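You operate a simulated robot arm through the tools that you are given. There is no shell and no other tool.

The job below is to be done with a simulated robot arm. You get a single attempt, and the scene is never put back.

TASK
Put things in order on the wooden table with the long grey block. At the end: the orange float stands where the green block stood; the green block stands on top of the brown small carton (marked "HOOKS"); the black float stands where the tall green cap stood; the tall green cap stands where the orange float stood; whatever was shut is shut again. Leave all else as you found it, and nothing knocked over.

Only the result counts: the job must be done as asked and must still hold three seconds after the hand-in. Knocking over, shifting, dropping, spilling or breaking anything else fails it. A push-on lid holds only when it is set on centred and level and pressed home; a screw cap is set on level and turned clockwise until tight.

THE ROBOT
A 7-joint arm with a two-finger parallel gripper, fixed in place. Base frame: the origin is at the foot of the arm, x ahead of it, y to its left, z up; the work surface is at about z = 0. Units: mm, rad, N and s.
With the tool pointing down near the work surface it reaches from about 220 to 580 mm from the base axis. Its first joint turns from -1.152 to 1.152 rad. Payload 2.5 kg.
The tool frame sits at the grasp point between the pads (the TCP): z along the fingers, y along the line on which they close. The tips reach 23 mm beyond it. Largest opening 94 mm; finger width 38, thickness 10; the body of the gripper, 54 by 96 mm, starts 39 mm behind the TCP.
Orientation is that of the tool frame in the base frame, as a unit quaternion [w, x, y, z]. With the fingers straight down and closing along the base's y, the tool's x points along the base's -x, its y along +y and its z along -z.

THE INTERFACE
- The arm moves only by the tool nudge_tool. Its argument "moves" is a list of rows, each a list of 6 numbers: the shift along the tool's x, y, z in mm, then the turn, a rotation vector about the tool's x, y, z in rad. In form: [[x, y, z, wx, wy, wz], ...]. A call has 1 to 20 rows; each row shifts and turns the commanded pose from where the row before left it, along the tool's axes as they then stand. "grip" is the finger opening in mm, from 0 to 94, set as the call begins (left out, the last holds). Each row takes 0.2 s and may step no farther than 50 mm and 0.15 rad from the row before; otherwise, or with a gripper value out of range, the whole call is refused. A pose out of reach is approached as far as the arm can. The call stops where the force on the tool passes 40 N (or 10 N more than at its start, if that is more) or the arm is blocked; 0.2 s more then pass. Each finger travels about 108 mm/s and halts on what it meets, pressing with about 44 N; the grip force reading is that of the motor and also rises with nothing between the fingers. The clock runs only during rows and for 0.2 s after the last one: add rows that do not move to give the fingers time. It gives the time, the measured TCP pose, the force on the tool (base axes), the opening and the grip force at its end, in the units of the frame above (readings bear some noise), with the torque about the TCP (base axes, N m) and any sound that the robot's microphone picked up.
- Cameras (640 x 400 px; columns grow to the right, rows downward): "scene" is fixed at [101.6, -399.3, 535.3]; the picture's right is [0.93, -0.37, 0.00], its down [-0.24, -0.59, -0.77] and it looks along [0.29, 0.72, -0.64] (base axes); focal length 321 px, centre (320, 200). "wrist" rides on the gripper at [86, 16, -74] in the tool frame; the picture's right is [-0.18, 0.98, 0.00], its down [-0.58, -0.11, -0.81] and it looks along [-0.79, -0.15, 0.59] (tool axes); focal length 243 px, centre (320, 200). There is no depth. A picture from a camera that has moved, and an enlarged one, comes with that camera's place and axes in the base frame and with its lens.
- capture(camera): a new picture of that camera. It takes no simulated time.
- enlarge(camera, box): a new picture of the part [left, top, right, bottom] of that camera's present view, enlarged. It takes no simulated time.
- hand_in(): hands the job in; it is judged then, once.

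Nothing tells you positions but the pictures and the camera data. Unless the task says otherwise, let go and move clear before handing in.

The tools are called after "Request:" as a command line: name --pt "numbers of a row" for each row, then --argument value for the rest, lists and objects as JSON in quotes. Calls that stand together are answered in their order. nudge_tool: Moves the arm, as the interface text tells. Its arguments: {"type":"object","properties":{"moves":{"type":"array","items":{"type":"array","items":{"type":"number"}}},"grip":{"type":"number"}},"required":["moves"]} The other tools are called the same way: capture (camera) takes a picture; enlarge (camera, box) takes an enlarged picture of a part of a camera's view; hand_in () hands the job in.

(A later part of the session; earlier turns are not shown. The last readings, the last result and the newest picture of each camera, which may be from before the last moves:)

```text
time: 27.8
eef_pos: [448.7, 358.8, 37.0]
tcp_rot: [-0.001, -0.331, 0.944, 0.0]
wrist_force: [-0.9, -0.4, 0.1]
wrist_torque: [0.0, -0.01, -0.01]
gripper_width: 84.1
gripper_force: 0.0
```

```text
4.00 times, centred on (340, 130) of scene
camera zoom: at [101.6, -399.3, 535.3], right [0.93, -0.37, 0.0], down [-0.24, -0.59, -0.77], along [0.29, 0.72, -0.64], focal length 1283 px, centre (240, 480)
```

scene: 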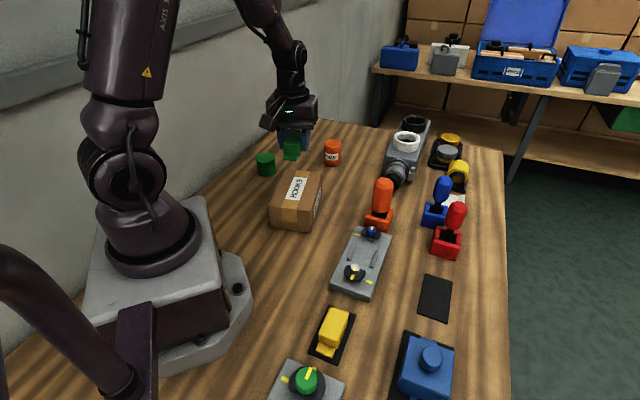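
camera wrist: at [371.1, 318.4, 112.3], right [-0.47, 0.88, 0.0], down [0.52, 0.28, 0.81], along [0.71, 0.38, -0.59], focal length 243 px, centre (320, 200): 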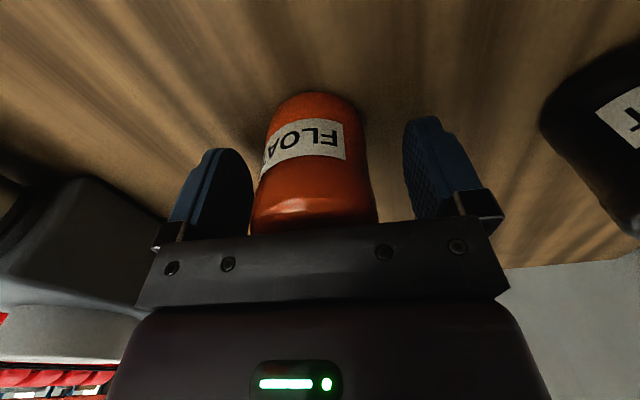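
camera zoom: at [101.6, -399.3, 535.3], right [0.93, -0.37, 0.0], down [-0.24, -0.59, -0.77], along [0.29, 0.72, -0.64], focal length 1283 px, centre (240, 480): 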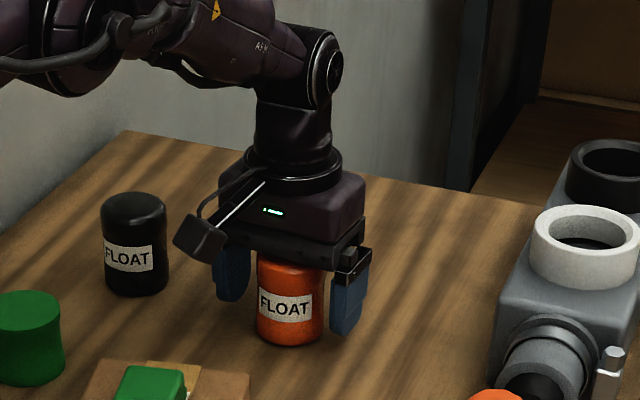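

The float is slightly to one side of centre (about 2 mm); I'll correct and close.

Request:
nudge_tool --pt "0 -2.2 0 0 0 0" --pt "0 0 0 0 0 0"

Request:
nudge_tool --pt "0 0 0 0 0 0" --pt "0 0 0 0 0 0" --pt "0 0 0 0 0 0" --grip 40

Request:
capture --camera "wrist"

```text
time: 28.4
eef_pos: [450.8, 357.5, 37.3]
tcp_rot: [0.001, -0.33, 0.944, 0.0]
wrist_force: [-0.3, 0.1, -0.4]
wrist_torque: [-0.01, 0.0, 0.0]
gripper_width: 84.3
gripper_force: 0.1
```

```text
time: 29.2
eef_pos: [450.3, 356.7, 38.4]
tcp_rot: [0.0, -0.331, 0.944, -0.001]
wrist_force: [0.1, -0.6, -0.2]
wrist_torque: [0.01, -0.01, 0.02]
gripper_width: 49.4
gripper_force: 43.8
```

```text
taken
camera wrist: at [372.0, 316.2, 112.5], right [-0.47, 0.88, 0.0], down [0.52, 0.28, 0.81], along [0.71, 0.38, -0.59], focal length 243 px, centre (320, 200)
```

wrist: 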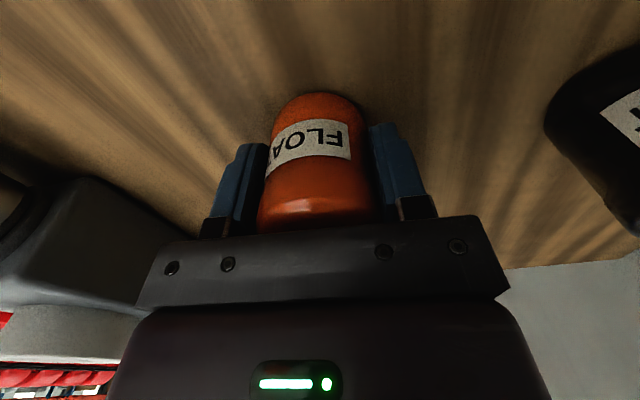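

The orange float is held (49.4 mm). Lifting it straight up.

Request:
nudge_tool --pt "0 0 -5 0 0 0" --pt "0 0 -15 0 0 0" --pt "0 0 -35 0 0 0" --pt "0 0 -40 0 0 0" --pt "0 0 -40 0 0 0" --pt "0 0 -37 0 0 0" --pt "0 0 0 0 0 0"

Request:
capture --camera "scene"

Request:
capture --camera "wrist"

```text
time: 30.8
eef_pos: [450.7, 353.9, 211.8]
tcp_rot: [0.0, -0.33, 0.944, 0.0]
wrist_force: [-0.1, -0.5, -0.1]
wrist_torque: [0.03, 0.03, 0.03]
gripper_width: 49.2
gripper_force: 43.2
```

```text
taken
```

scene: 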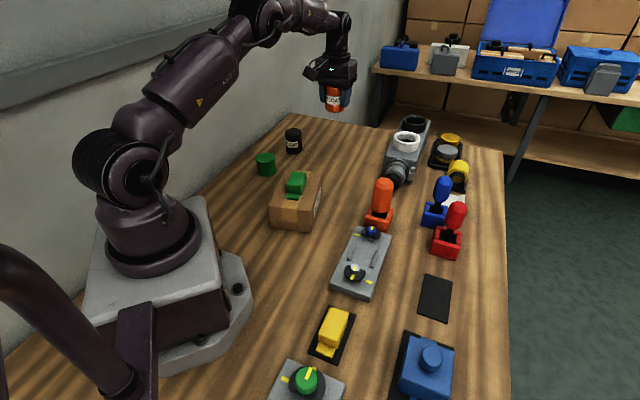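

```text
taken
camera wrist: at [372.8, 312.7, 285.6], right [-0.47, 0.88, 0.0], down [0.52, 0.28, 0.81], along [0.71, 0.38, -0.59], focal length 243 px, centre (320, 200)
```

wrist: 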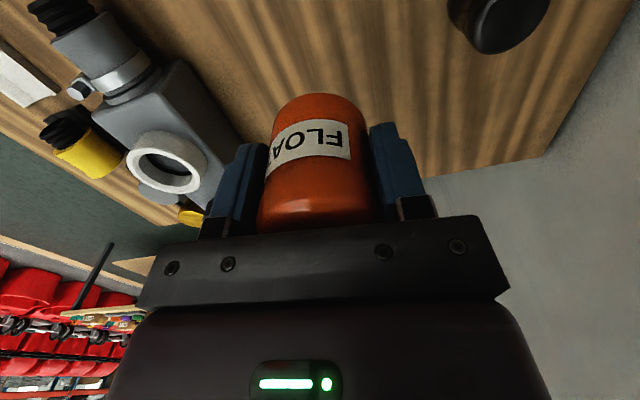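

The float came up clean. I'll carry it across at z = 212, well above the levers, to the empty black plate at about (443.7, -150).

Request:
nudge_tool --pt "26.68 -32.47 0 0 0 0" --pt "26.68 -32.47 0 0 0 0" --pt "26.68 -32.47 0 0 0 0" --pt "26.68 -32.47 0 0 0 0" --pt "26.68 -32.47 0 0 0 0" --pt "26.68 -32.47 0 0 0 0" --pt "26.68 -32.47 0 0 0 0" --pt "26.68 -32.47 0 0 0 0" --pt "26.68 -32.47 0 0 0 0" --pt "26.68 -32.47 0 0 0 0" --pt "26.68 -32.47 0 0 0 0" --pt "26.68 -32.47 0 0 0 0" --pt "0 0 0 0 0 0.143" --pt "0 0 0 0 0 0.143" --pt "0 0 0 0 0 0.143" --pt "0 0 0 0 0 0.143" --pt "0 0 0 0 0 0.143" --pt "0 0 0 0 0 0.143" --pt "0 0 0 0 0 0.143" --pt "0 0 0 0 0 0"

Request:
capture --camera "wrist"

Request:
capture --camera "scene"

```text
time: 35.0
eef_pos: [441.3, -147.8, 210.4]
tcp_rot: [0.0, 0.164, 0.987, 0.001]
wrist_force: [-0.2, -0.1, -1.0]
wrist_torque: [-0.01, -0.04, 0.01]
gripper_width: 49.2
gripper_force: 43.1
```

```text
taken
camera wrist: at [365.4, -104.1, 285.2], right [0.49, 0.87, 0.0], down [0.52, -0.29, 0.81], along [0.7, -0.4, -0.59], focal length 243 px, centre (320, 200)
```

wrist: 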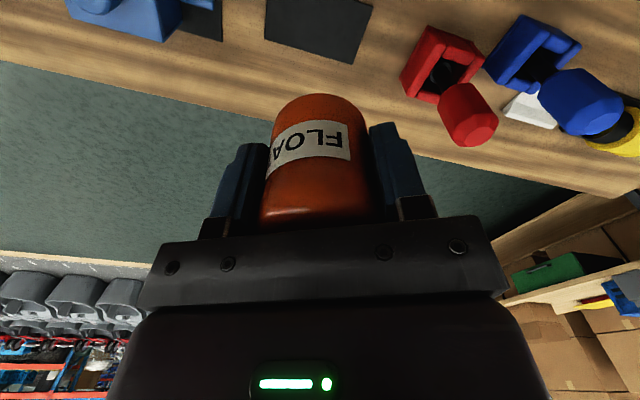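

```text
taken
```

scene: 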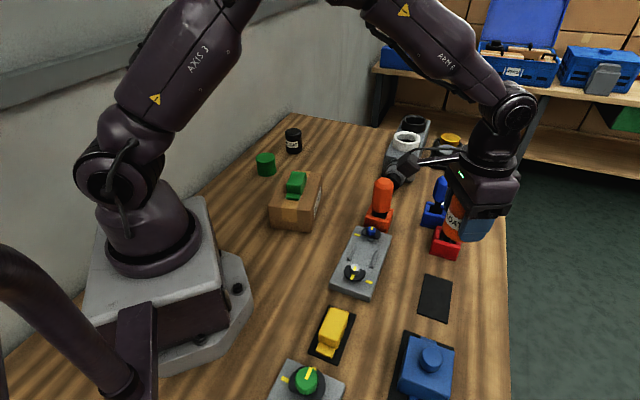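

The float is above the plate, about 3 mm off. I'll correct and go down to z = 60, then check.

Request:
nudge_tool --pt "-2.9 -2.2 0 0 0 0" --pt "0 0 40 0 0 0" --pt "0 0 40 0 0 0" --pt "0 0 40 0 0 0" --pt "0 0 25 0 0 0" --pt "0 0 5 0 0 0" --pt "0 0 0 0 0 0"

Request:
capture --camera "wrist"

Request:
enlarge --camera "scene" --box '[380, 220, 500, 340]'

```text
time: 36.6
eef_pos: [444.7, -151.9, 60.0]
tcp_rot: [0.0, 0.162, 0.987, -0.001]
wrist_force: [-0.5, -0.3, -0.6]
wrist_torque: [0.01, 0.02, 0.0]
gripper_width: 49.3
gripper_force: 44.3
```

```text
taken
camera wrist: at [367.0, -108.1, 134.4], right [0.49, 0.87, 0.0], down [0.52, -0.29, 0.81], along [0.7, -0.39, -0.59], focal length 243 px, centre (320, 200)
```

wrist: 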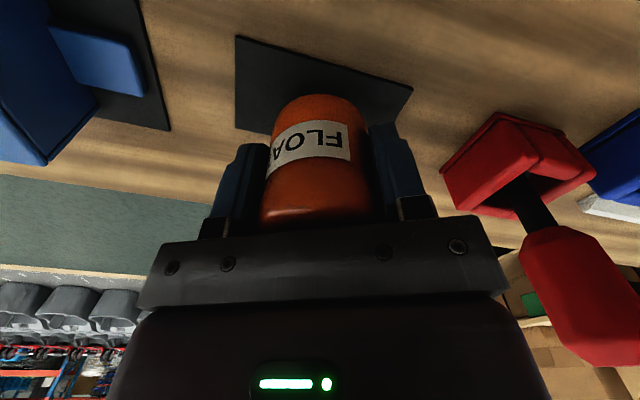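

```text
3.33 times, centred on (440, 280) of scene
camera zoom: at [101.6, -399.3, 535.3], right [0.93, -0.37, 0.0], down [-0.24, -0.59, -0.77], along [0.29, 0.72, -0.64], focal length 1069 px, centre (-80, -67)
```

zoom: 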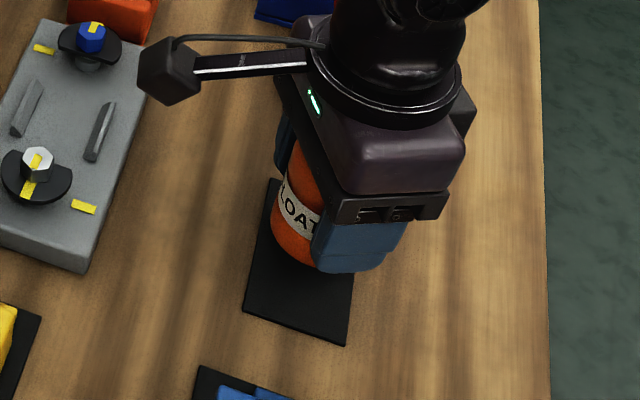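

Good: the float is about over the plate's centre. Creeping down to contact.

Request:
nudge_tool --pt "0 0 7 0 0 0" --pt "0 0 5 0 0 0" --pt "0 0 3 0 0 0" --pt "0 0 0 0 0 0"

Request:
nudge_tool --pt "0 0 1 0 0 0" --pt "0 0 1 0 0 0" --pt "0 0 0 0 0 0"

```text
time: 37.6
eef_pos: [445.5, -151.7, 45.4]
tcp_rot: [0.0, 0.162, 0.987, 0.0]
wrist_force: [0.7, 0.1, -0.6]
wrist_torque: [0.01, -0.01, -0.03]
gripper_width: 49.5
gripper_force: 44.4
```

```text
time: 38.4
eef_pos: [443.2, -150.5, 42.3]
tcp_rot: [0.0, 0.162, 0.987, 0.0]
wrist_force: [1.2, 0.1, -0.1]
wrist_torque: [-0.01, 0.03, -0.01]
gripper_width: 49.6
gripper_force: 43.9
```

Request:
nudge_tool --pt "0 0 1 0 0 0" --pt "0 0 0 0 0 0"

```text
time: 39.0
eef_pos: [445.0, -150.5, 42.2]
tcp_rot: [0.0, 0.162, 0.987, 0.0]
wrist_force: [-0.4, 0.2, -0.4]
wrist_torque: [0.05, -0.02, 0.0]
gripper_width: 49.6
gripper_force: 44.0
```

No contact yet at z = 42; continuing by single millimetres.

Request:
nudge_tool --pt "0 0 1 0 0 0" --pt "0 0 0 0 0 0"

Request:
enlarge --camera "wrist" --box '[220, 20, 440, 220]'

Request:
enlarge --camera "scene" --box '[400, 250, 480, 330]'

```text
time: 39.6
eef_pos: [444.1, -151.0, 42.2]
tcp_rot: [-0.001, 0.162, 0.987, 0.0]
wrist_force: [-0.3, 0.5, -0.2]
wrist_torque: [-0.04, 0.0, 0.03]
gripper_width: 49.4
gripper_force: 43.8
```

```text
2.00 times, centred on (330, 120) of wrist
camera zoom: at [367.7, -107.4, 116.1], right [0.49, 0.87, 0.0], down [0.52, -0.29, 0.81], along [0.7, -0.39, -0.59], focal length 485 px, centre (300, 360)
```

zoom: 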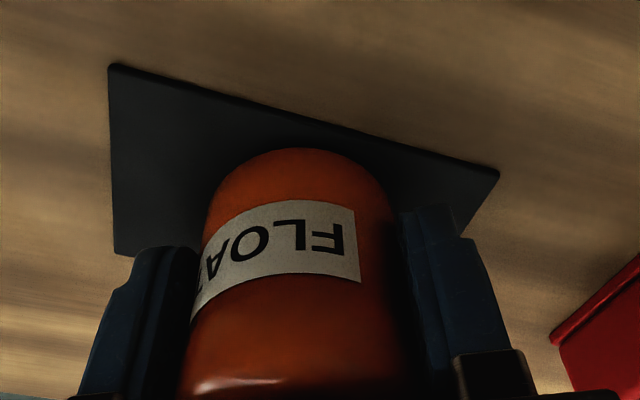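

```text
5.00 times, centred on (440, 290) of scene
camera zoom: at [101.6, -399.3, 535.3], right [0.93, -0.37, 0.0], down [-0.24, -0.59, -0.77], along [0.29, 0.72, -0.64], focal length 1604 px, centre (-280, -250)
```

zoom: 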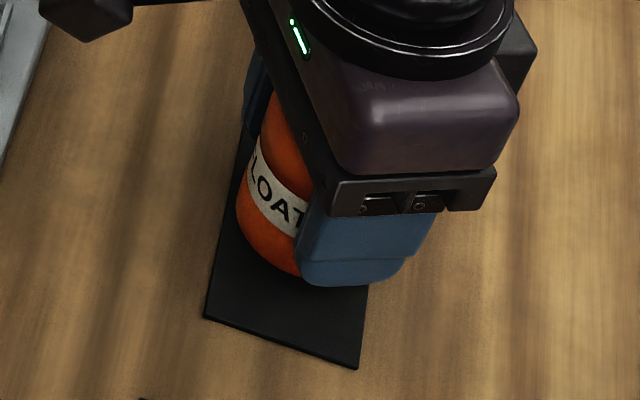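

Request:
nudge_tool --pt "0 0 1 0 0 0" --pt "0 0 0 0 0 0"

Request:
nudge_tool --pt "0 0 1 0 0 0" --pt "0 0 0 0 0 0"

```text
time: 40.2
eef_pos: [445.1, -151.0, 39.9]
tcp_rot: [0.0, 0.162, 0.987, 0.0]
wrist_force: [-4.9, 1.7, 10.3]
wrist_torque: [-0.01, 0.2, 0.0]
gripper_width: 49.4
gripper_force: 43.6
```

```text
time: 40.8
eef_pos: [444.5, -151.7, 40.5]
tcp_rot: [0.001, 0.163, 0.987, 0.0]
wrist_force: [-10.7, 4.5, 26.8]
wrist_torque: [0.09, 0.35, -0.02]
gripper_width: 49.4
gripper_force: 44.2
```

Contact at about z = 40.5, pressing 27 N. I'll ease off about 1.4 mm, then open.

Request:
nudge_tool --pt "0 0 -1.4 0 0 0" --pt "0 0 0 0 0 0"

Request:
nudge_tool --pt "0 0 0 0 0 0" --pt "0 0 0 0 0 0" --pt "0 0 0 0 0 0" --grip 80

Request:
capture --camera "wrist"

```text
time: 41.4
eef_pos: [444.2, -150.3, 41.8]
tcp_rot: [0.001, 0.163, 0.987, 0.0]
wrist_force: [3.0, -2.7, 6.2]
wrist_torque: [-0.08, -0.12, -0.05]
gripper_width: 49.9
gripper_force: 44.5
```

```text
time: 42.2
eef_pos: [443.3, -149.5, 40.7]
tcp_rot: [0.0, 0.163, 0.987, 0.0]
wrist_force: [-0.1, -0.1, 0.5]
wrist_torque: [-0.02, 0.02, 0.01]
gripper_width: 79.9
gripper_force: 0.1
```

```text
taken
camera wrist: at [367.4, -106.8, 115.6], right [0.49, 0.87, 0.0], down [0.52, -0.29, 0.81], along [0.7, -0.39, -0.59], focal length 243 px, centre (320, 200)
```

wrist: 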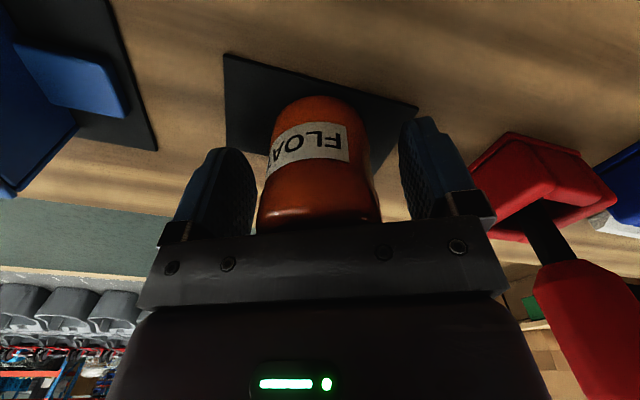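

The orange float stands free on the plate. I'll lift off and check it, then travel to the green cap.

Request:
nudge_tool --pt "0 0 -10 0 0 0" --pt "0 0 -40 0 0 0" --pt "0 0 -40 0 0 0" --pt "0 0 -40 0 0 0" --pt "0 0 -40 0 0 0" --pt "27.32 34.1 0 0 0 0" --pt "27.32 34.1 0 0 0 0" --pt "27.32 34.1 0 0 0 0" --pt "27.32 34.1 0 0 0 0" --pt "27.32 34.1 0 0 0 0" --pt "27.32 34.1 0 0 0 0" --pt "27.32 34.1 0 0 0 0" --pt "27.32 34.1 0 0 0 0" --pt "27.32 34.1 0 0 0 0" --pt "27.32 34.1 0 0 0 0" --pt "27.32 34.1 0 0 0 0" --pt "27.32 34.1 0 0 0 0" --pt "27.32 34.1 0 0 0 0" --pt "0 0 0 0 0 0"

Request:
capture --camera "scene"

Request:
enlarge --camera "scene" --box '[400, 250, 480, 330]'

```text
time: 46.2
eef_pos: [250.3, 383.0, 209.7]
tcp_rot: [0.0, 0.161, 0.987, 0.0]
wrist_force: [0.6, 0.3, -0.3]
wrist_torque: [0.02, -0.01, 0.01]
gripper_width: 80.3
gripper_force: 0.1
```

```text
taken
```

scene: 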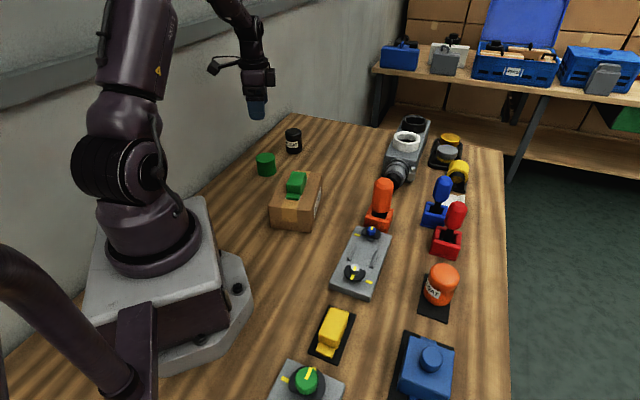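

```text
5.00 times, centred on (440, 290) of scene
camera zoom: at [101.6, -399.3, 535.3], right [0.93, -0.37, 0.0], down [-0.24, -0.59, -0.77], along [0.29, 0.72, -0.64], focal length 1604 px, centre (-280, -250)
```

zoom: 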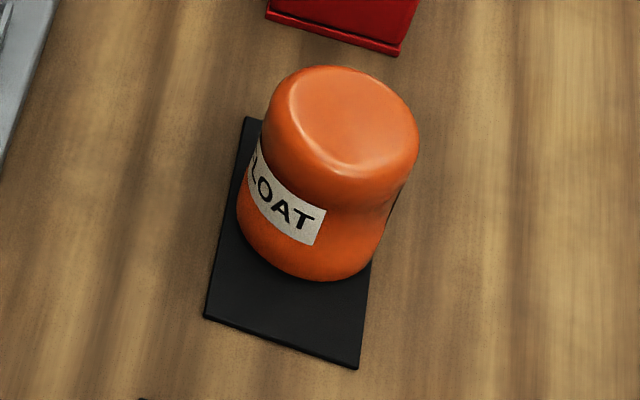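

The orange float stands upright on the plate. Now I'll turn to line up on the green cap and look at it from above.

Request:
nudge_tool --pt "0 0 0 0 0 -0.1464" --pt "0 0 0 0 0 -0.1464" --pt "0 0 0 0 0 -0.1464" --pt "0 0 0 0 0 -0.1464" --pt "0 0 0 0 0 -0.1464" --pt "0 0 0 0 0 -0.1464" --pt "0 0 0 0 0 -0.1464" --pt "0 0 0 0 0 -0.1464" --pt "0 0 0 0 0 -0.1464" --pt "0 0 35 0 0 0" --pt "0 0 35 0 0 0" --pt "0 0 0 0 0 0" --grip 84

Request:
capture --camera "wrist"

Request:
enlarge --camera "wrist" --box '[260, 0, 380, 140]'

Request:
enlarge --camera "scene" --box '[220, 80, 380, 200]'

```text
time: 48.8
eef_pos: [250.6, 382.0, 139.8]
tcp_rot: [0.0, -0.476, 0.879, 0.001]
wrist_force: [0.6, 0.1, 0.5]
wrist_torque: [0.0, 0.01, 0.04]
gripper_width: 84.0
gripper_force: 0.2
```

```text
taken
camera wrist: at [189.5, 319.2, 215.0], right [-0.72, 0.69, 0.0], down [0.41, 0.43, 0.81], along [0.56, 0.58, -0.59], focal length 243 px, centre (320, 200)
```

wrist: 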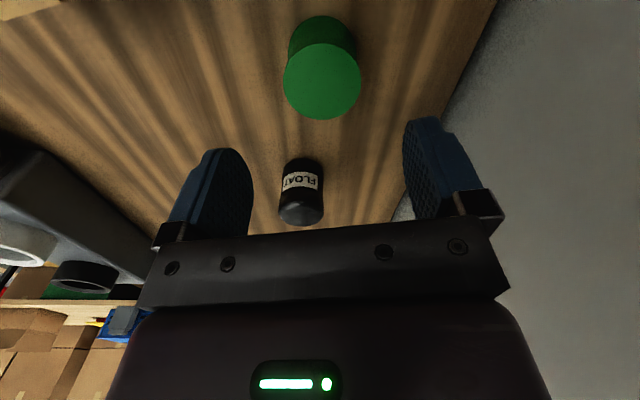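

```text
2.86 times, centred on (320, 70) of wrist
camera zoom: at [189.5, 319.2, 215.0], right [-0.72, 0.69, 0.0], down [0.41, 0.43, 0.81], along [0.56, 0.58, -0.59], focal length 693 px, centre (320, 571)
```

zoom: 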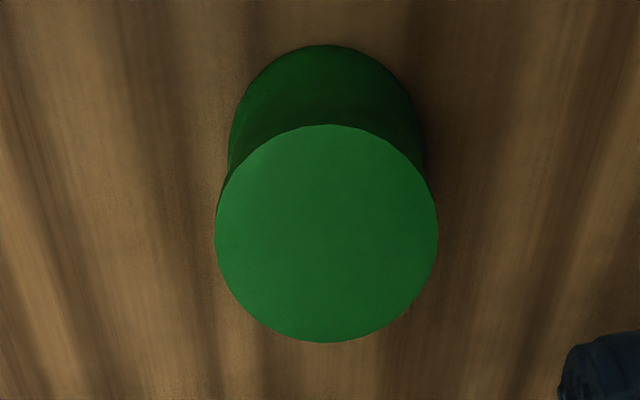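

```text
3.33 times, centred on (300, 140) of scene
camera zoom: at [101.6, -399.3, 535.3], right [0.93, -0.37, 0.0], down [-0.24, -0.59, -0.77], along [0.29, 0.72, -0.64], focal length 1069 px, centre (387, 400)
```

zoom: 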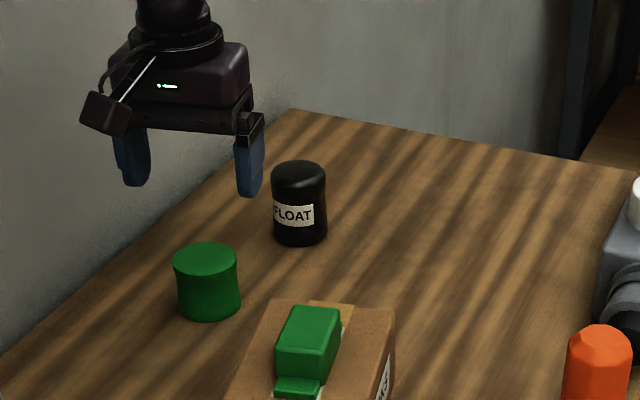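

The cap's centre is at about (249.7, 383.3), right under the tool. I'll go down around it to z = 30.

Request:
nudge_tool --pt "0 1 0 0 0 0" --pt "0 0 35 0 0 0" --pt "0 0 35 0 0 0" --pt "0 0 25 0 0 0" --pt "0 0 10 0 0 0" --pt "0 0 4 0 0 0" --pt "0 0 0 0 0 0"

Request:
capture --camera "wrist"

```text
time: 50.4
eef_pos: [250.0, 382.9, 30.9]
tcp_rot: [0.001, -0.476, 0.88, -0.001]
wrist_force: [-0.7, 0.7, 0.4]
wrist_torque: [0.0, 0.01, -0.03]
gripper_width: 83.9
gripper_force: 0.1
```

```text
taken
camera wrist: at [188.8, 319.7, 106.4], right [-0.72, 0.69, 0.0], down [0.41, 0.43, 0.81], along [0.56, 0.58, -0.59], focal length 243 px, centre (320, 200)
```

wrist: 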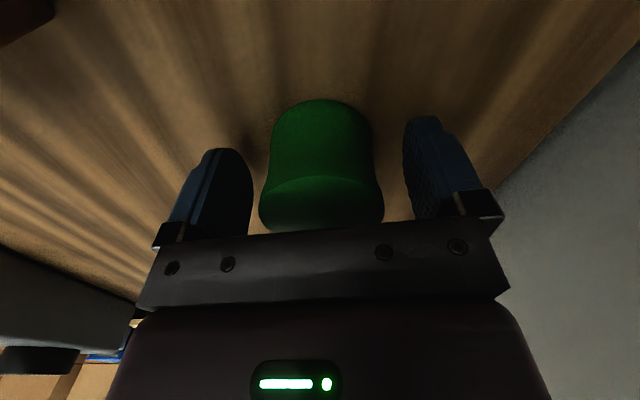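

The cap is centred between the fingers. Closing.

Request:
nudge_tool --pt "0 0 0 0 0 0" --pt "0 0 0 0 0 0" --pt "0 0 0 0 0 0" --grip 40

Request:
nudge_tool --pt "0 0 -3 0 0 0" --pt "0 0 -5 0 0 0" --pt "0 0 -10 0 0 0" --pt "0 0 0 0 0 0"

Request:
capture --camera "wrist"

Request:
enlarge --camera "scene" --box '[220, 100, 340, 200]'

```text
time: 51.2
eef_pos: [250.0, 382.7, 32.4]
tcp_rot: [0.0, -0.476, 0.879, 0.0]
wrist_force: [0.4, 0.6, 0.0]
wrist_torque: [0.02, -0.02, 0.01]
gripper_width: 54.2
gripper_force: 43.9
```

```text
time: 52.2
eef_pos: [250.7, 382.3, 49.5]
tcp_rot: [0.0, -0.476, 0.88, 0.0]
wrist_force: [0.6, -0.7, -0.2]
wrist_torque: [-0.01, -0.01, 0.04]
gripper_width: 54.2
gripper_force: 44.6
```

```text
taken
camera wrist: at [189.3, 319.7, 124.8], right [-0.72, 0.69, 0.0], down [0.41, 0.43, 0.81], along [0.56, 0.58, -0.59], focal length 243 px, centre (320, 200)
```

wrist: 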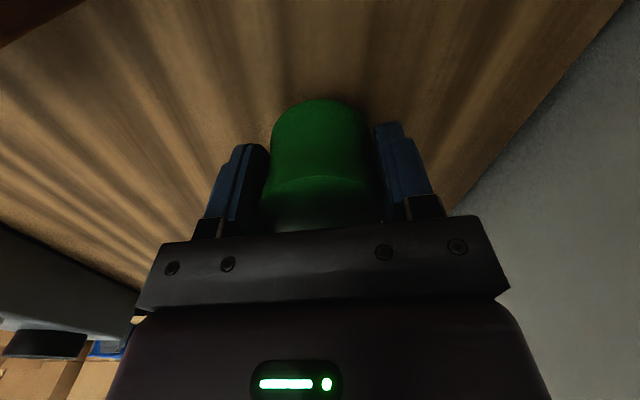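

```text
4.00 times, centred on (280, 150) of scene
camera zoom: at [101.6, -399.3, 535.3], right [0.93, -0.37, 0.0], down [-0.24, -0.59, -0.77], along [0.29, 0.72, -0.64], focal length 1283 px, centre (480, 400)
```

zoom: 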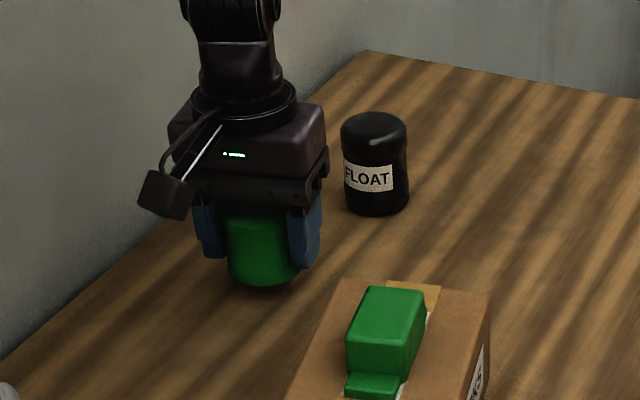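

The cap is held and lifted. I'll raise it to z = 180 and carry it to the orange float's old place at about (448.5, 357.5).

Request:
nudge_tool --pt "0 0 -45 0 0 0" --pt "0 0 -45 0 0 0" --pt "0 0 -40 0 0 0" --pt "-17.46 -35.9 0 0 0 0" --pt "-17.46 -35.9 0 0 0 0" --pt "-17.46 -35.9 0 0 0 0" --pt "-17.46 -35.9 0 0 0 0" --pt "-17.46 -35.9 0 0 0 0" --pt "0 0 0 0 0 0.1062" --pt "0 0 0 0 0 0.1062" --pt "0 0 0 0 0 0.1062" --pt "0 0 0 0 0 0"

Request:
capture --camera "wrist"

Request:
enlarge --camera "scene" --box '[250, 80, 410, 200]'

```text
time: 54.8
eef_pos: [448.6, 359.0, 178.2]
tcp_rot: [0.0, -0.33, 0.944, 0.0]
wrist_force: [0.1, -0.6, -0.2]
wrist_torque: [0.01, 0.01, 0.03]
gripper_width: 53.8
gripper_force: 44.2
```

```text
taken
camera wrist: at [370.8, 317.4, 253.4], right [-0.47, 0.88, 0.0], down [0.52, 0.28, 0.81], along [0.71, 0.38, -0.59], focal length 243 px, centre (320, 200)
```

wrist: 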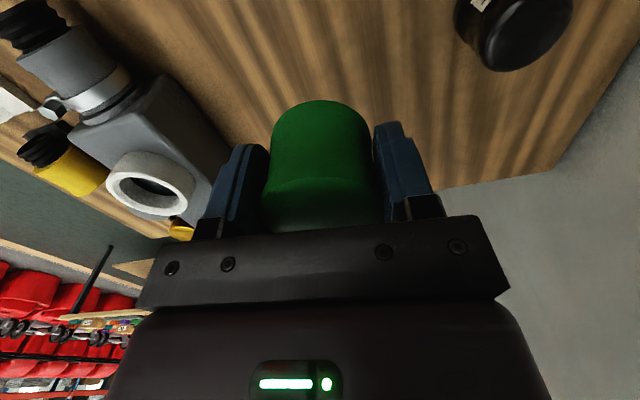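

```text
3.33 times, centred on (330, 140) of scene
camera zoom: at [101.6, -399.3, 535.3], right [0.93, -0.37, 0.0], down [-0.24, -0.59, -0.77], along [0.29, 0.72, -0.64], focal length 1069 px, centre (287, 400)
```

zoom: 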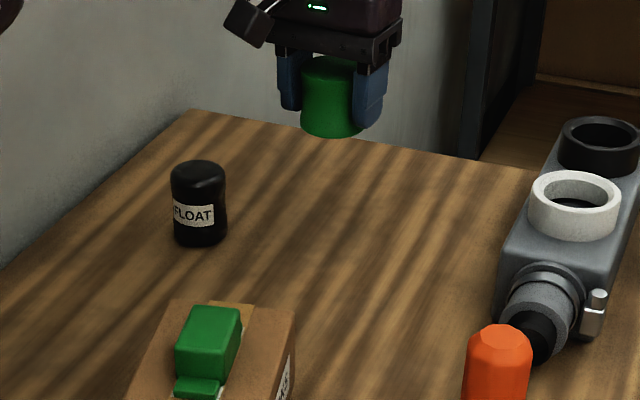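

Over the spot within about a millimetre. Lowering to z = 40 and then creeping.

Request:
nudge_tool --pt "0 -1.2 0 0 0 0" --pt "0 0 40 0 0 0" --pt "0 0 40 0 0 0" --pt "0 0 33 0 0 0" --pt "0 0 16 0 0 0" --pt "0 0 8 0 0 0" --pt "0 0 0 0 0 0"

Request:
capture --camera "wrist"

Request:
enlarge --camera "scene" --box '[290, 110, 390, 190]'

```text
time: 56.4
eef_pos: [446.0, 356.0, 43.3]
tcp_rot: [0.0, -0.33, 0.944, 0.0]
wrist_force: [0.6, -0.2, -0.7]
wrist_torque: [0.03, 0.0, -0.01]
gripper_width: 53.8
gripper_force: 44.1
```

```text
taken
camera wrist: at [370.0, 315.5, 117.0], right [-0.47, 0.88, 0.0], down [0.52, 0.28, 0.81], along [0.71, 0.38, -0.59], focal length 243 px, centre (320, 200)
```

wrist: 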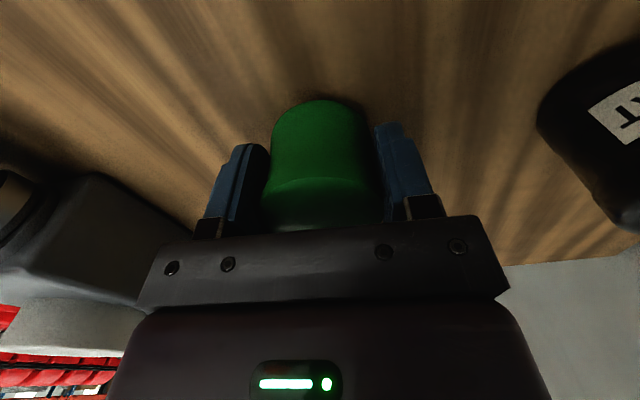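

```text
5.00 times, centred on (340, 150) of scene
camera zoom: at [101.6, -399.3, 535.3], right [0.93, -0.37, 0.0], down [-0.24, -0.59, -0.77], along [0.29, 0.72, -0.64], focal length 1604 px, centre (220, 450)
```

zoom: 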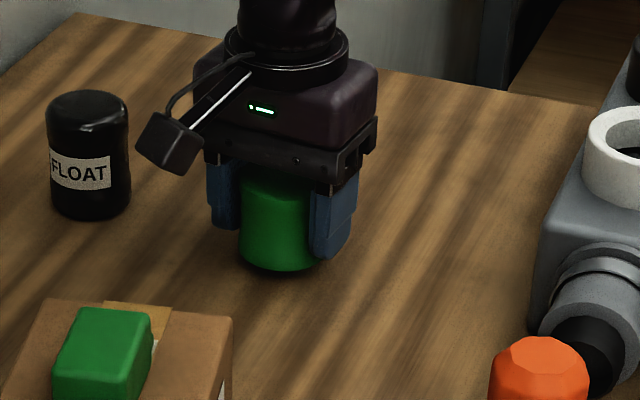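

Request:
nudge_tool --pt "-1.7 0 0 0 0 0" --pt "0 0 5 0 0 0" --pt "0 0 2.5 0 0 0" --pt "0 0 1 0 0 0" --pt "0 0 0 0 0 0"

Request:
nudge_tool --pt "0 0 1 0 0 0" --pt "0 0 0 0 0 0"

```text
time: 57.6
eef_pos: [449.5, 358.5, 34.4]
tcp_rot: [0.0, -0.33, 0.944, 0.0]
wrist_force: [0.2, 0.5, -0.6]
wrist_torque: [-0.02, -0.01, 0.0]
gripper_width: 54.3
gripper_force: 43.9
```

```text
time: 58.2
eef_pos: [449.9, 358.1, 33.3]
tcp_rot: [0.0, -0.33, 0.944, -0.001]
wrist_force: [0.6, -0.1, -0.7]
wrist_torque: [-0.02, 0.01, 0.01]
gripper_width: 54.5
gripper_force: 43.6
```

No contact yet at z = 33; going on by single millimetres.

Request:
nudge_tool --pt "0 0 1 0 0 0" --pt "0 0 0 0 0 0"

Request:
nudge_tool --pt "0 0 0.7 0 0 0" --pt "0 0 0 0 0 0"

```text
time: 58.8
eef_pos: [449.6, 357.0, 31.5]
tcp_rot: [0.0, -0.33, 0.944, 0.001]
wrist_force: [-0.5, -0.2, -1.2]
wrist_torque: [-0.02, 0.0, 0.0]
gripper_width: 54.0
gripper_force: 44.0
```

```text
time: 59.4
eef_pos: [449.3, 357.4, 31.9]
tcp_rot: [0.0, -0.33, 0.944, 0.0]
wrist_force: [-0.1, 0.3, -1.3]
wrist_torque: [-0.02, -0.05, 0.0]
gripper_width: 53.9
gripper_force: 44.0
```

Request:
nudge_tool --pt "0 0 0.7 0 0 0" --pt "0 0 0 0 0 0"

Request:
enlarge --camera "wrist" --box '[220, 60, 440, 240]'

```text
time: 60.0
eef_pos: [448.1, 358.1, 30.8]
tcp_rot: [0.0, -0.331, 0.944, 0.0]
wrist_force: [-4.1, -5.2, 8.8]
wrist_torque: [0.01, 0.03, -0.02]
gripper_width: 54.2
gripper_force: 44.3
```

```text
2.22 times, centred on (330, 150) of wrist
camera zoom: at [371.8, 317.1, 106.5], right [-0.47, 0.88, 0.0], down [0.52, 0.28, 0.81], along [0.71, 0.38, -0.59], focal length 539 px, centre (298, 311)
```

zoom: 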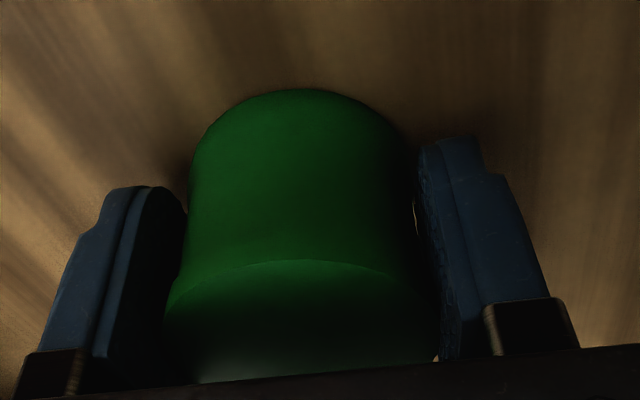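

Contact, with 9 N. Opening now and lifting straight off.

Request:
nudge_tool --pt "0 0 0 0 0 0" --pt "0 0 0 0 0 0" --pt "0 0 0 0 0 0" --grip 84

Request:
capture --camera "wrist"

Request:
nudge_tool --pt "0 0 -10 0 0 0" --pt "0 0 -30 0 0 0" --pt "0 0 -40 0 0 0" --pt "0 0 -40 0 0 0" --pt "0 0 -30 0 0 0" --pt "0 0 0 0 0 0"

Request:
capture --camera "scene"

Request:
capture --camera "wrist"

```text
time: 60.8
eef_pos: [447.7, 358.5, 31.9]
tcp_rot: [0.0, -0.331, 0.944, 0.0]
wrist_force: [-0.7, 0.7, 0.2]
wrist_torque: [-0.01, 0.01, -0.02]
gripper_width: 84.1
gripper_force: 0.2
```

```text
taken
camera wrist: at [371.7, 317.1, 105.9], right [-0.47, 0.88, 0.0], down [0.52, 0.28, 0.81], along [0.71, 0.38, -0.59], focal length 243 px, centre (320, 200)
```

wrist: 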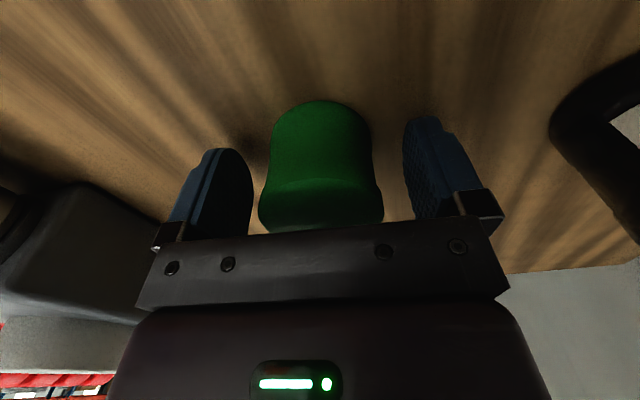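

```text
time: 62.2
eef_pos: [449.9, 358.3, 181.9]
tcp_rot: [0.001, -0.33, 0.944, 0.0]
wrist_force: [-0.5, 0.4, -0.7]
wrist_torque: [0.0, 0.03, 0.03]
gripper_width: 84.0
gripper_force: 0.1
```

```text
taken
```

scene: 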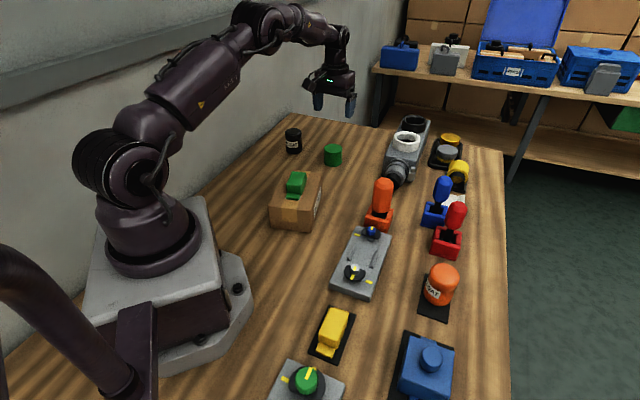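

```text
taken
camera wrist: at [372.0, 317.6, 256.9], right [-0.47, 0.88, 0.0], down [0.52, 0.28, 0.81], along [0.71, 0.38, -0.59], focal length 243 px, centre (320, 200)
```

wrist: 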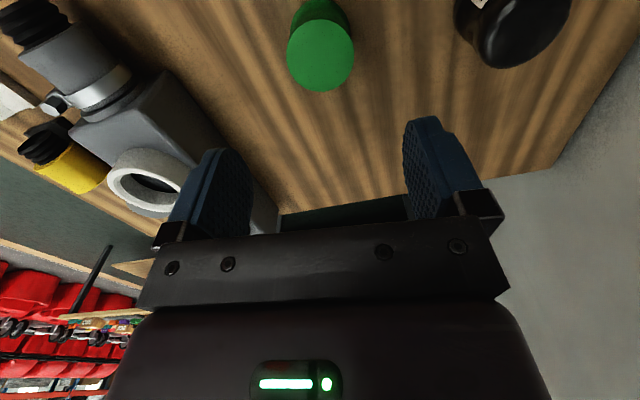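

The cap stands in the orange float's old place. The black float at about (365, 473) is about 597 mm out, so I'll approach with the tool tilted outward by 0.2 rad for more reach.

Request:
nudge_tool --pt "0 0 0 0 0 -0.12" --pt "0 0 0 0 0 -0.12" --pt "0 0 0 0 -0.1 0" --pt "0 0 0 0 -0.1 0" --pt "-8 34.2 9.8 0 0 0" --pt "-8 34.2 9.8 0 0 0" --pt "-8 34.2 9.8 0 0 0" --pt "-8 34.2 9.8 0 0 0" --pt "0 0 0 0 0 0" --pt "0 0 0 0 0 0"

Request:
capture --camera "wrist"

Request:
enlarge --camera "wrist" --box '[240, 0, 400, 160]'

Request:
enlarge --camera "scene" --box '[220, 60, 400, 200]'

```text
time: 64.4
eef_pos: [363.4, 473.6, 149.5]
tcp_rot: [0.09, -0.439, 0.893, 0.044]
wrist_force: [0.3, 0.8, -0.4]
wrist_torque: [0.0, -0.02, 0.02]
gripper_width: 84.2
gripper_force: 0.0
```

```text
taken
camera wrist: at [290.5, 404.4, 205.8], right [-0.67, 0.74, 0.04], down [0.34, 0.26, 0.91], along [0.66, 0.62, -0.42], focal length 243 px, centre (320, 200)
```

wrist: 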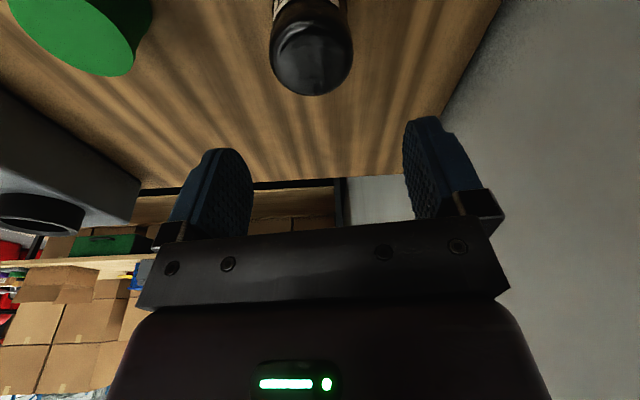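

```text
2.50 times, centred on (320, 80) of wrist
camera zoom: at [290.5, 404.4, 205.8], right [-0.67, 0.74, 0.04], down [0.34, 0.26, 0.91], along [0.66, 0.62, -0.42], focal length 606 px, centre (320, 500)
```

zoom: 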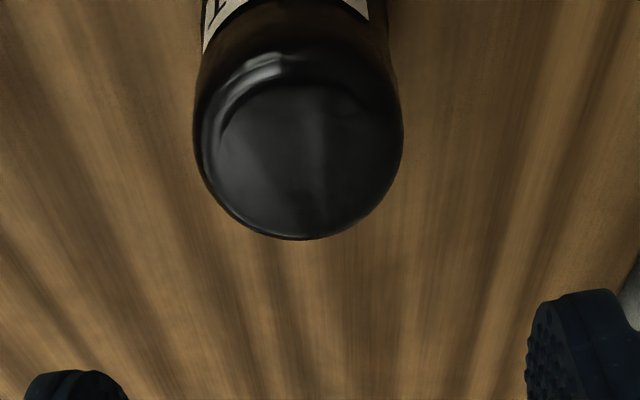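

```text
2.86 times, centred on (310, 130) of scene
camera zoom: at [101.6, -399.3, 535.3], right [0.93, -0.37, 0.0], down [-0.24, -0.59, -0.77], along [0.29, 0.72, -0.64], focal length 917 px, centre (349, 400)
```

zoom: 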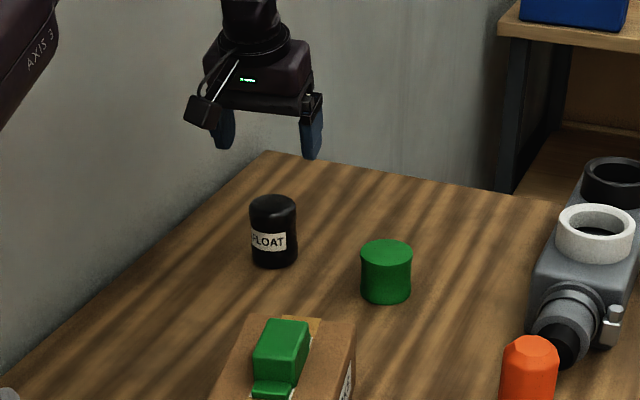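

The arm reaches the tilted pose. The black float is within 2 mm of the finger centre line, so I'll go straight down around it to z = 38.

Request:
nudge_tool --pt "-1.5 -1.8 0.3 0 0 0" --pt "6.95 0 34.3 0 0 0" --pt "6.95 0 34.3 0 0 0" --pt "4.97 0 24.5 0 0 0" --pt "0 0 0 0 0 0"

Request:
capture --camera "wrist"

Request:
enlarge --camera "scene" --box '[240, 90, 360, 190]'

```text
time: 65.6
eef_pos: [366.5, 472.8, 53.8]
tcp_rot: [0.09, -0.44, 0.892, 0.045]
wrist_force: [-0.4, 0.1, 0.0]
wrist_torque: [0.0, -0.01, 0.02]
gripper_width: 84.1
gripper_force: 0.0
```

```text
taken
camera wrist: at [293.8, 404.1, 110.0], right [-0.67, 0.74, 0.04], down [0.34, 0.26, 0.91], along [0.66, 0.62, -0.42], focal length 243 px, centre (320, 200)
```

wrist: 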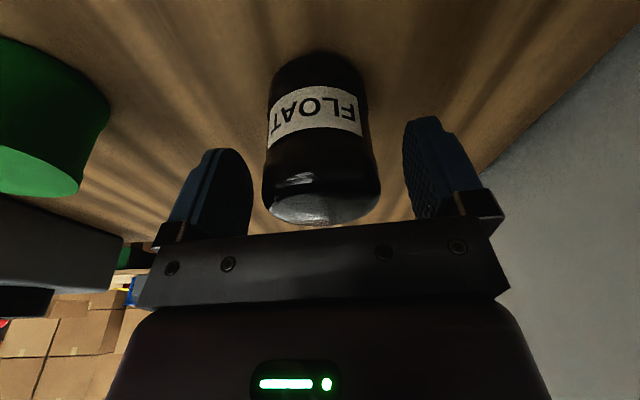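

```text
4.00 times, centred on (300, 140) of scene
camera zoom: at [101.6, -399.3, 535.3], right [0.93, -0.37, 0.0], down [-0.24, -0.59, -0.77], along [0.29, 0.72, -0.64], focal length 1283 px, centre (400, 440)
```

zoom: 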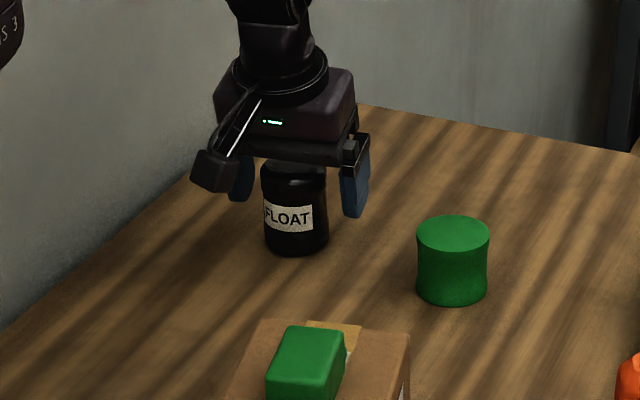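

Centred well. Going down the last 16 mm and closing.

Request:
nudge_tool --pt "1.99 0 9.8 0 0 0" --pt "1.19 0 5.88 0 0 0" --pt "0 0 0 0 0 0"

Request:
capture --camera "wrist"

```text
time: 66.4
eef_pos: [367.7, 471.9, 38.6]
tcp_rot: [0.09, -0.438, 0.893, 0.044]
wrist_force: [0.9, 0.0, 0.7]
wrist_torque: [0.03, 0.02, -0.01]
gripper_width: 84.1
gripper_force: 0.1
```

```text
taken
camera wrist: at [294.2, 404.3, 93.9], right [-0.67, 0.74, 0.04], down [0.34, 0.26, 0.91], along [0.66, 0.62, -0.42], focal length 243 px, centre (320, 200)
```

wrist: 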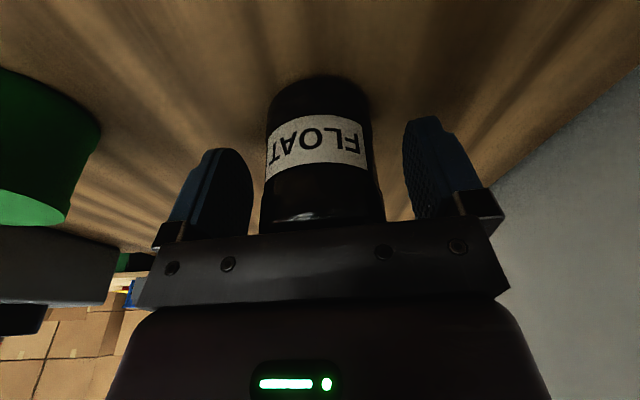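

Request:
nudge_tool --pt "0 0 0 0 0 0" --pt "0 0 0 0 0 0" --pt "0 0 0 0 0 0" --grip 40

Request:
capture --camera "wrist"

```text
time: 67.2
eef_pos: [367.2, 472.2, 38.1]
tcp_rot: [0.09, -0.439, 0.893, 0.044]
wrist_force: [-0.6, 1.0, 0.8]
wrist_torque: [-0.01, 0.01, -0.02]
gripper_width: 50.8
gripper_force: 44.3
```

```text
taken
camera wrist: at [294.2, 404.2, 94.1], right [-0.67, 0.74, 0.04], down [0.34, 0.26, 0.91], along [0.66, 0.62, -0.42], focal length 243 px, centre (320, 200)
```

wrist: 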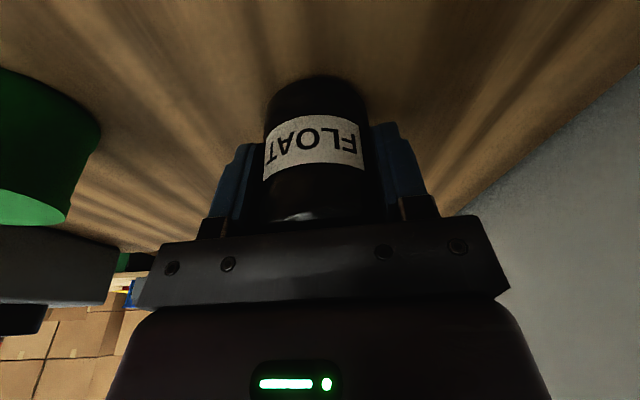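

The black float is gripped (50.8 mm). Lifting it vertically with the tilt kept.

Request:
nudge_tool --pt "-0.8 0 -3.92 0 0 0" --pt "-1.99 0 -9.8 0 0 0" --pt "-6.95 0 -34.3 0 0 0" --pt "-7.95 0 -39.2 0 0 0" --pt "-7.95 0 -39.2 0 0 0" --pt "0 0 0 0 0 0"

Request:
capture --camera "wrist"

Request:
enlarge --camera "scene" --box '[220, 60, 380, 200]'

```text
time: 68.6
eef_pos: [367.4, 472.0, 169.9]
tcp_rot: [0.089, -0.438, 0.894, 0.045]
wrist_force: [-0.1, -0.2, -0.3]
wrist_torque: [0.04, -0.01, 0.0]
gripper_width: 50.6
gripper_force: 44.0
```

```text
taken
camera wrist: at [293.3, 404.6, 226.2], right [-0.67, 0.74, 0.04], down [0.34, 0.26, 0.91], along [0.66, 0.62, -0.42], focal length 243 px, centre (320, 200)
```

wrist: 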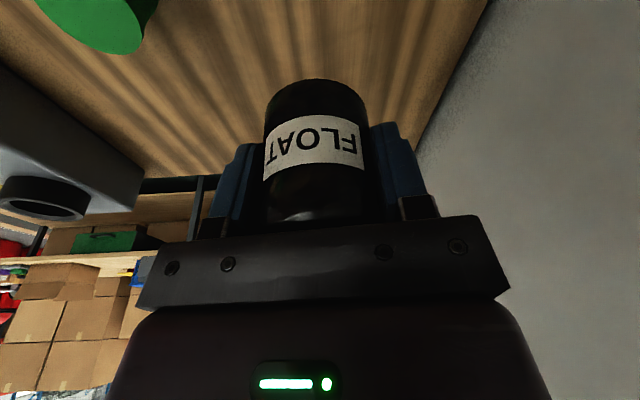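

```text
2.86 times, centred on (300, 130) of scene
camera zoom: at [101.6, -399.3, 535.3], right [0.93, -0.37, 0.0], down [-0.24, -0.59, -0.77], along [0.29, 0.72, -0.64], focal length 917 px, centre (377, 400)
```

zoom: 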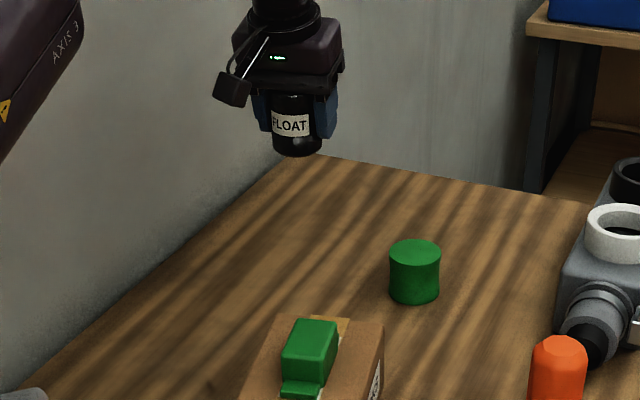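

The float is held upright. Moving it across to the cap's old place at about (250, 383).

Request:
nudge_tool --pt "34.8 9.5 -7.05 0 0 0" --pt "34.8 9.5 -7.05 0 0 0" --pt "34.8 9.5 -7.05 0 0 0" --pt "34.8 9.5 -7.05 0 0 0" --pt "0 0 0 0 0 0"

Request:
capture --camera "wrist"

Request:
enlarge --camera "scene" --box '[200, 60, 360, 200]'

```text
time: 69.8
eef_pos: [248.8, 384.4, 168.2]
tcp_rot: [0.09, -0.439, 0.893, 0.044]
wrist_force: [0.4, -0.4, -1.7]
wrist_torque: [-0.03, -0.02, 0.01]
gripper_width: 50.8
gripper_force: 43.6
```

```text
taken
camera wrist: at [175.9, 315.8, 223.4], right [-0.67, 0.74, 0.04], down [0.34, 0.26, 0.91], along [0.66, 0.62, -0.42], focal length 243 px, centre (320, 200)
```

wrist: 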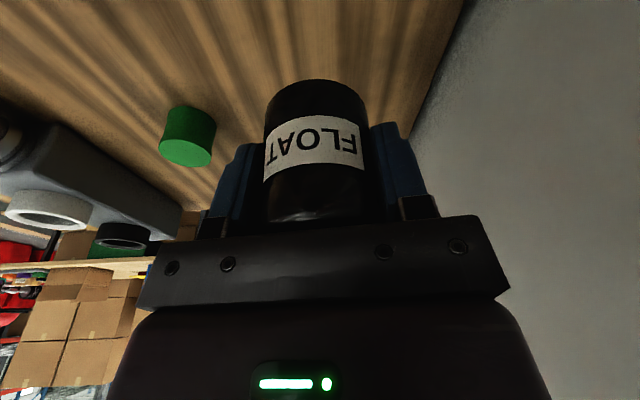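

```text
2.86 times, centred on (280, 130) of scene
camera zoom: at [101.6, -399.3, 535.3], right [0.93, -0.37, 0.0], down [-0.24, -0.59, -0.77], along [0.29, 0.72, -0.64], focal length 917 px, centre (434, 400)
```

zoom: 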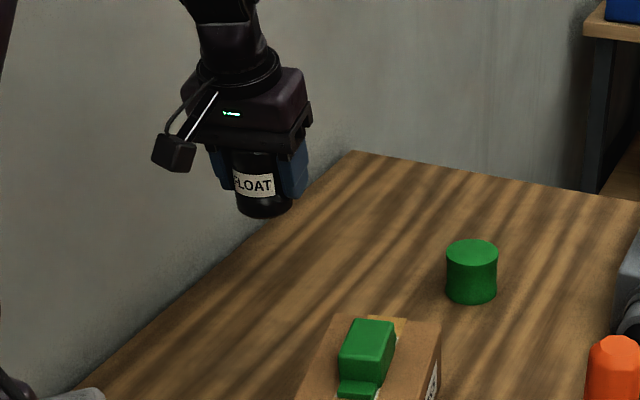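

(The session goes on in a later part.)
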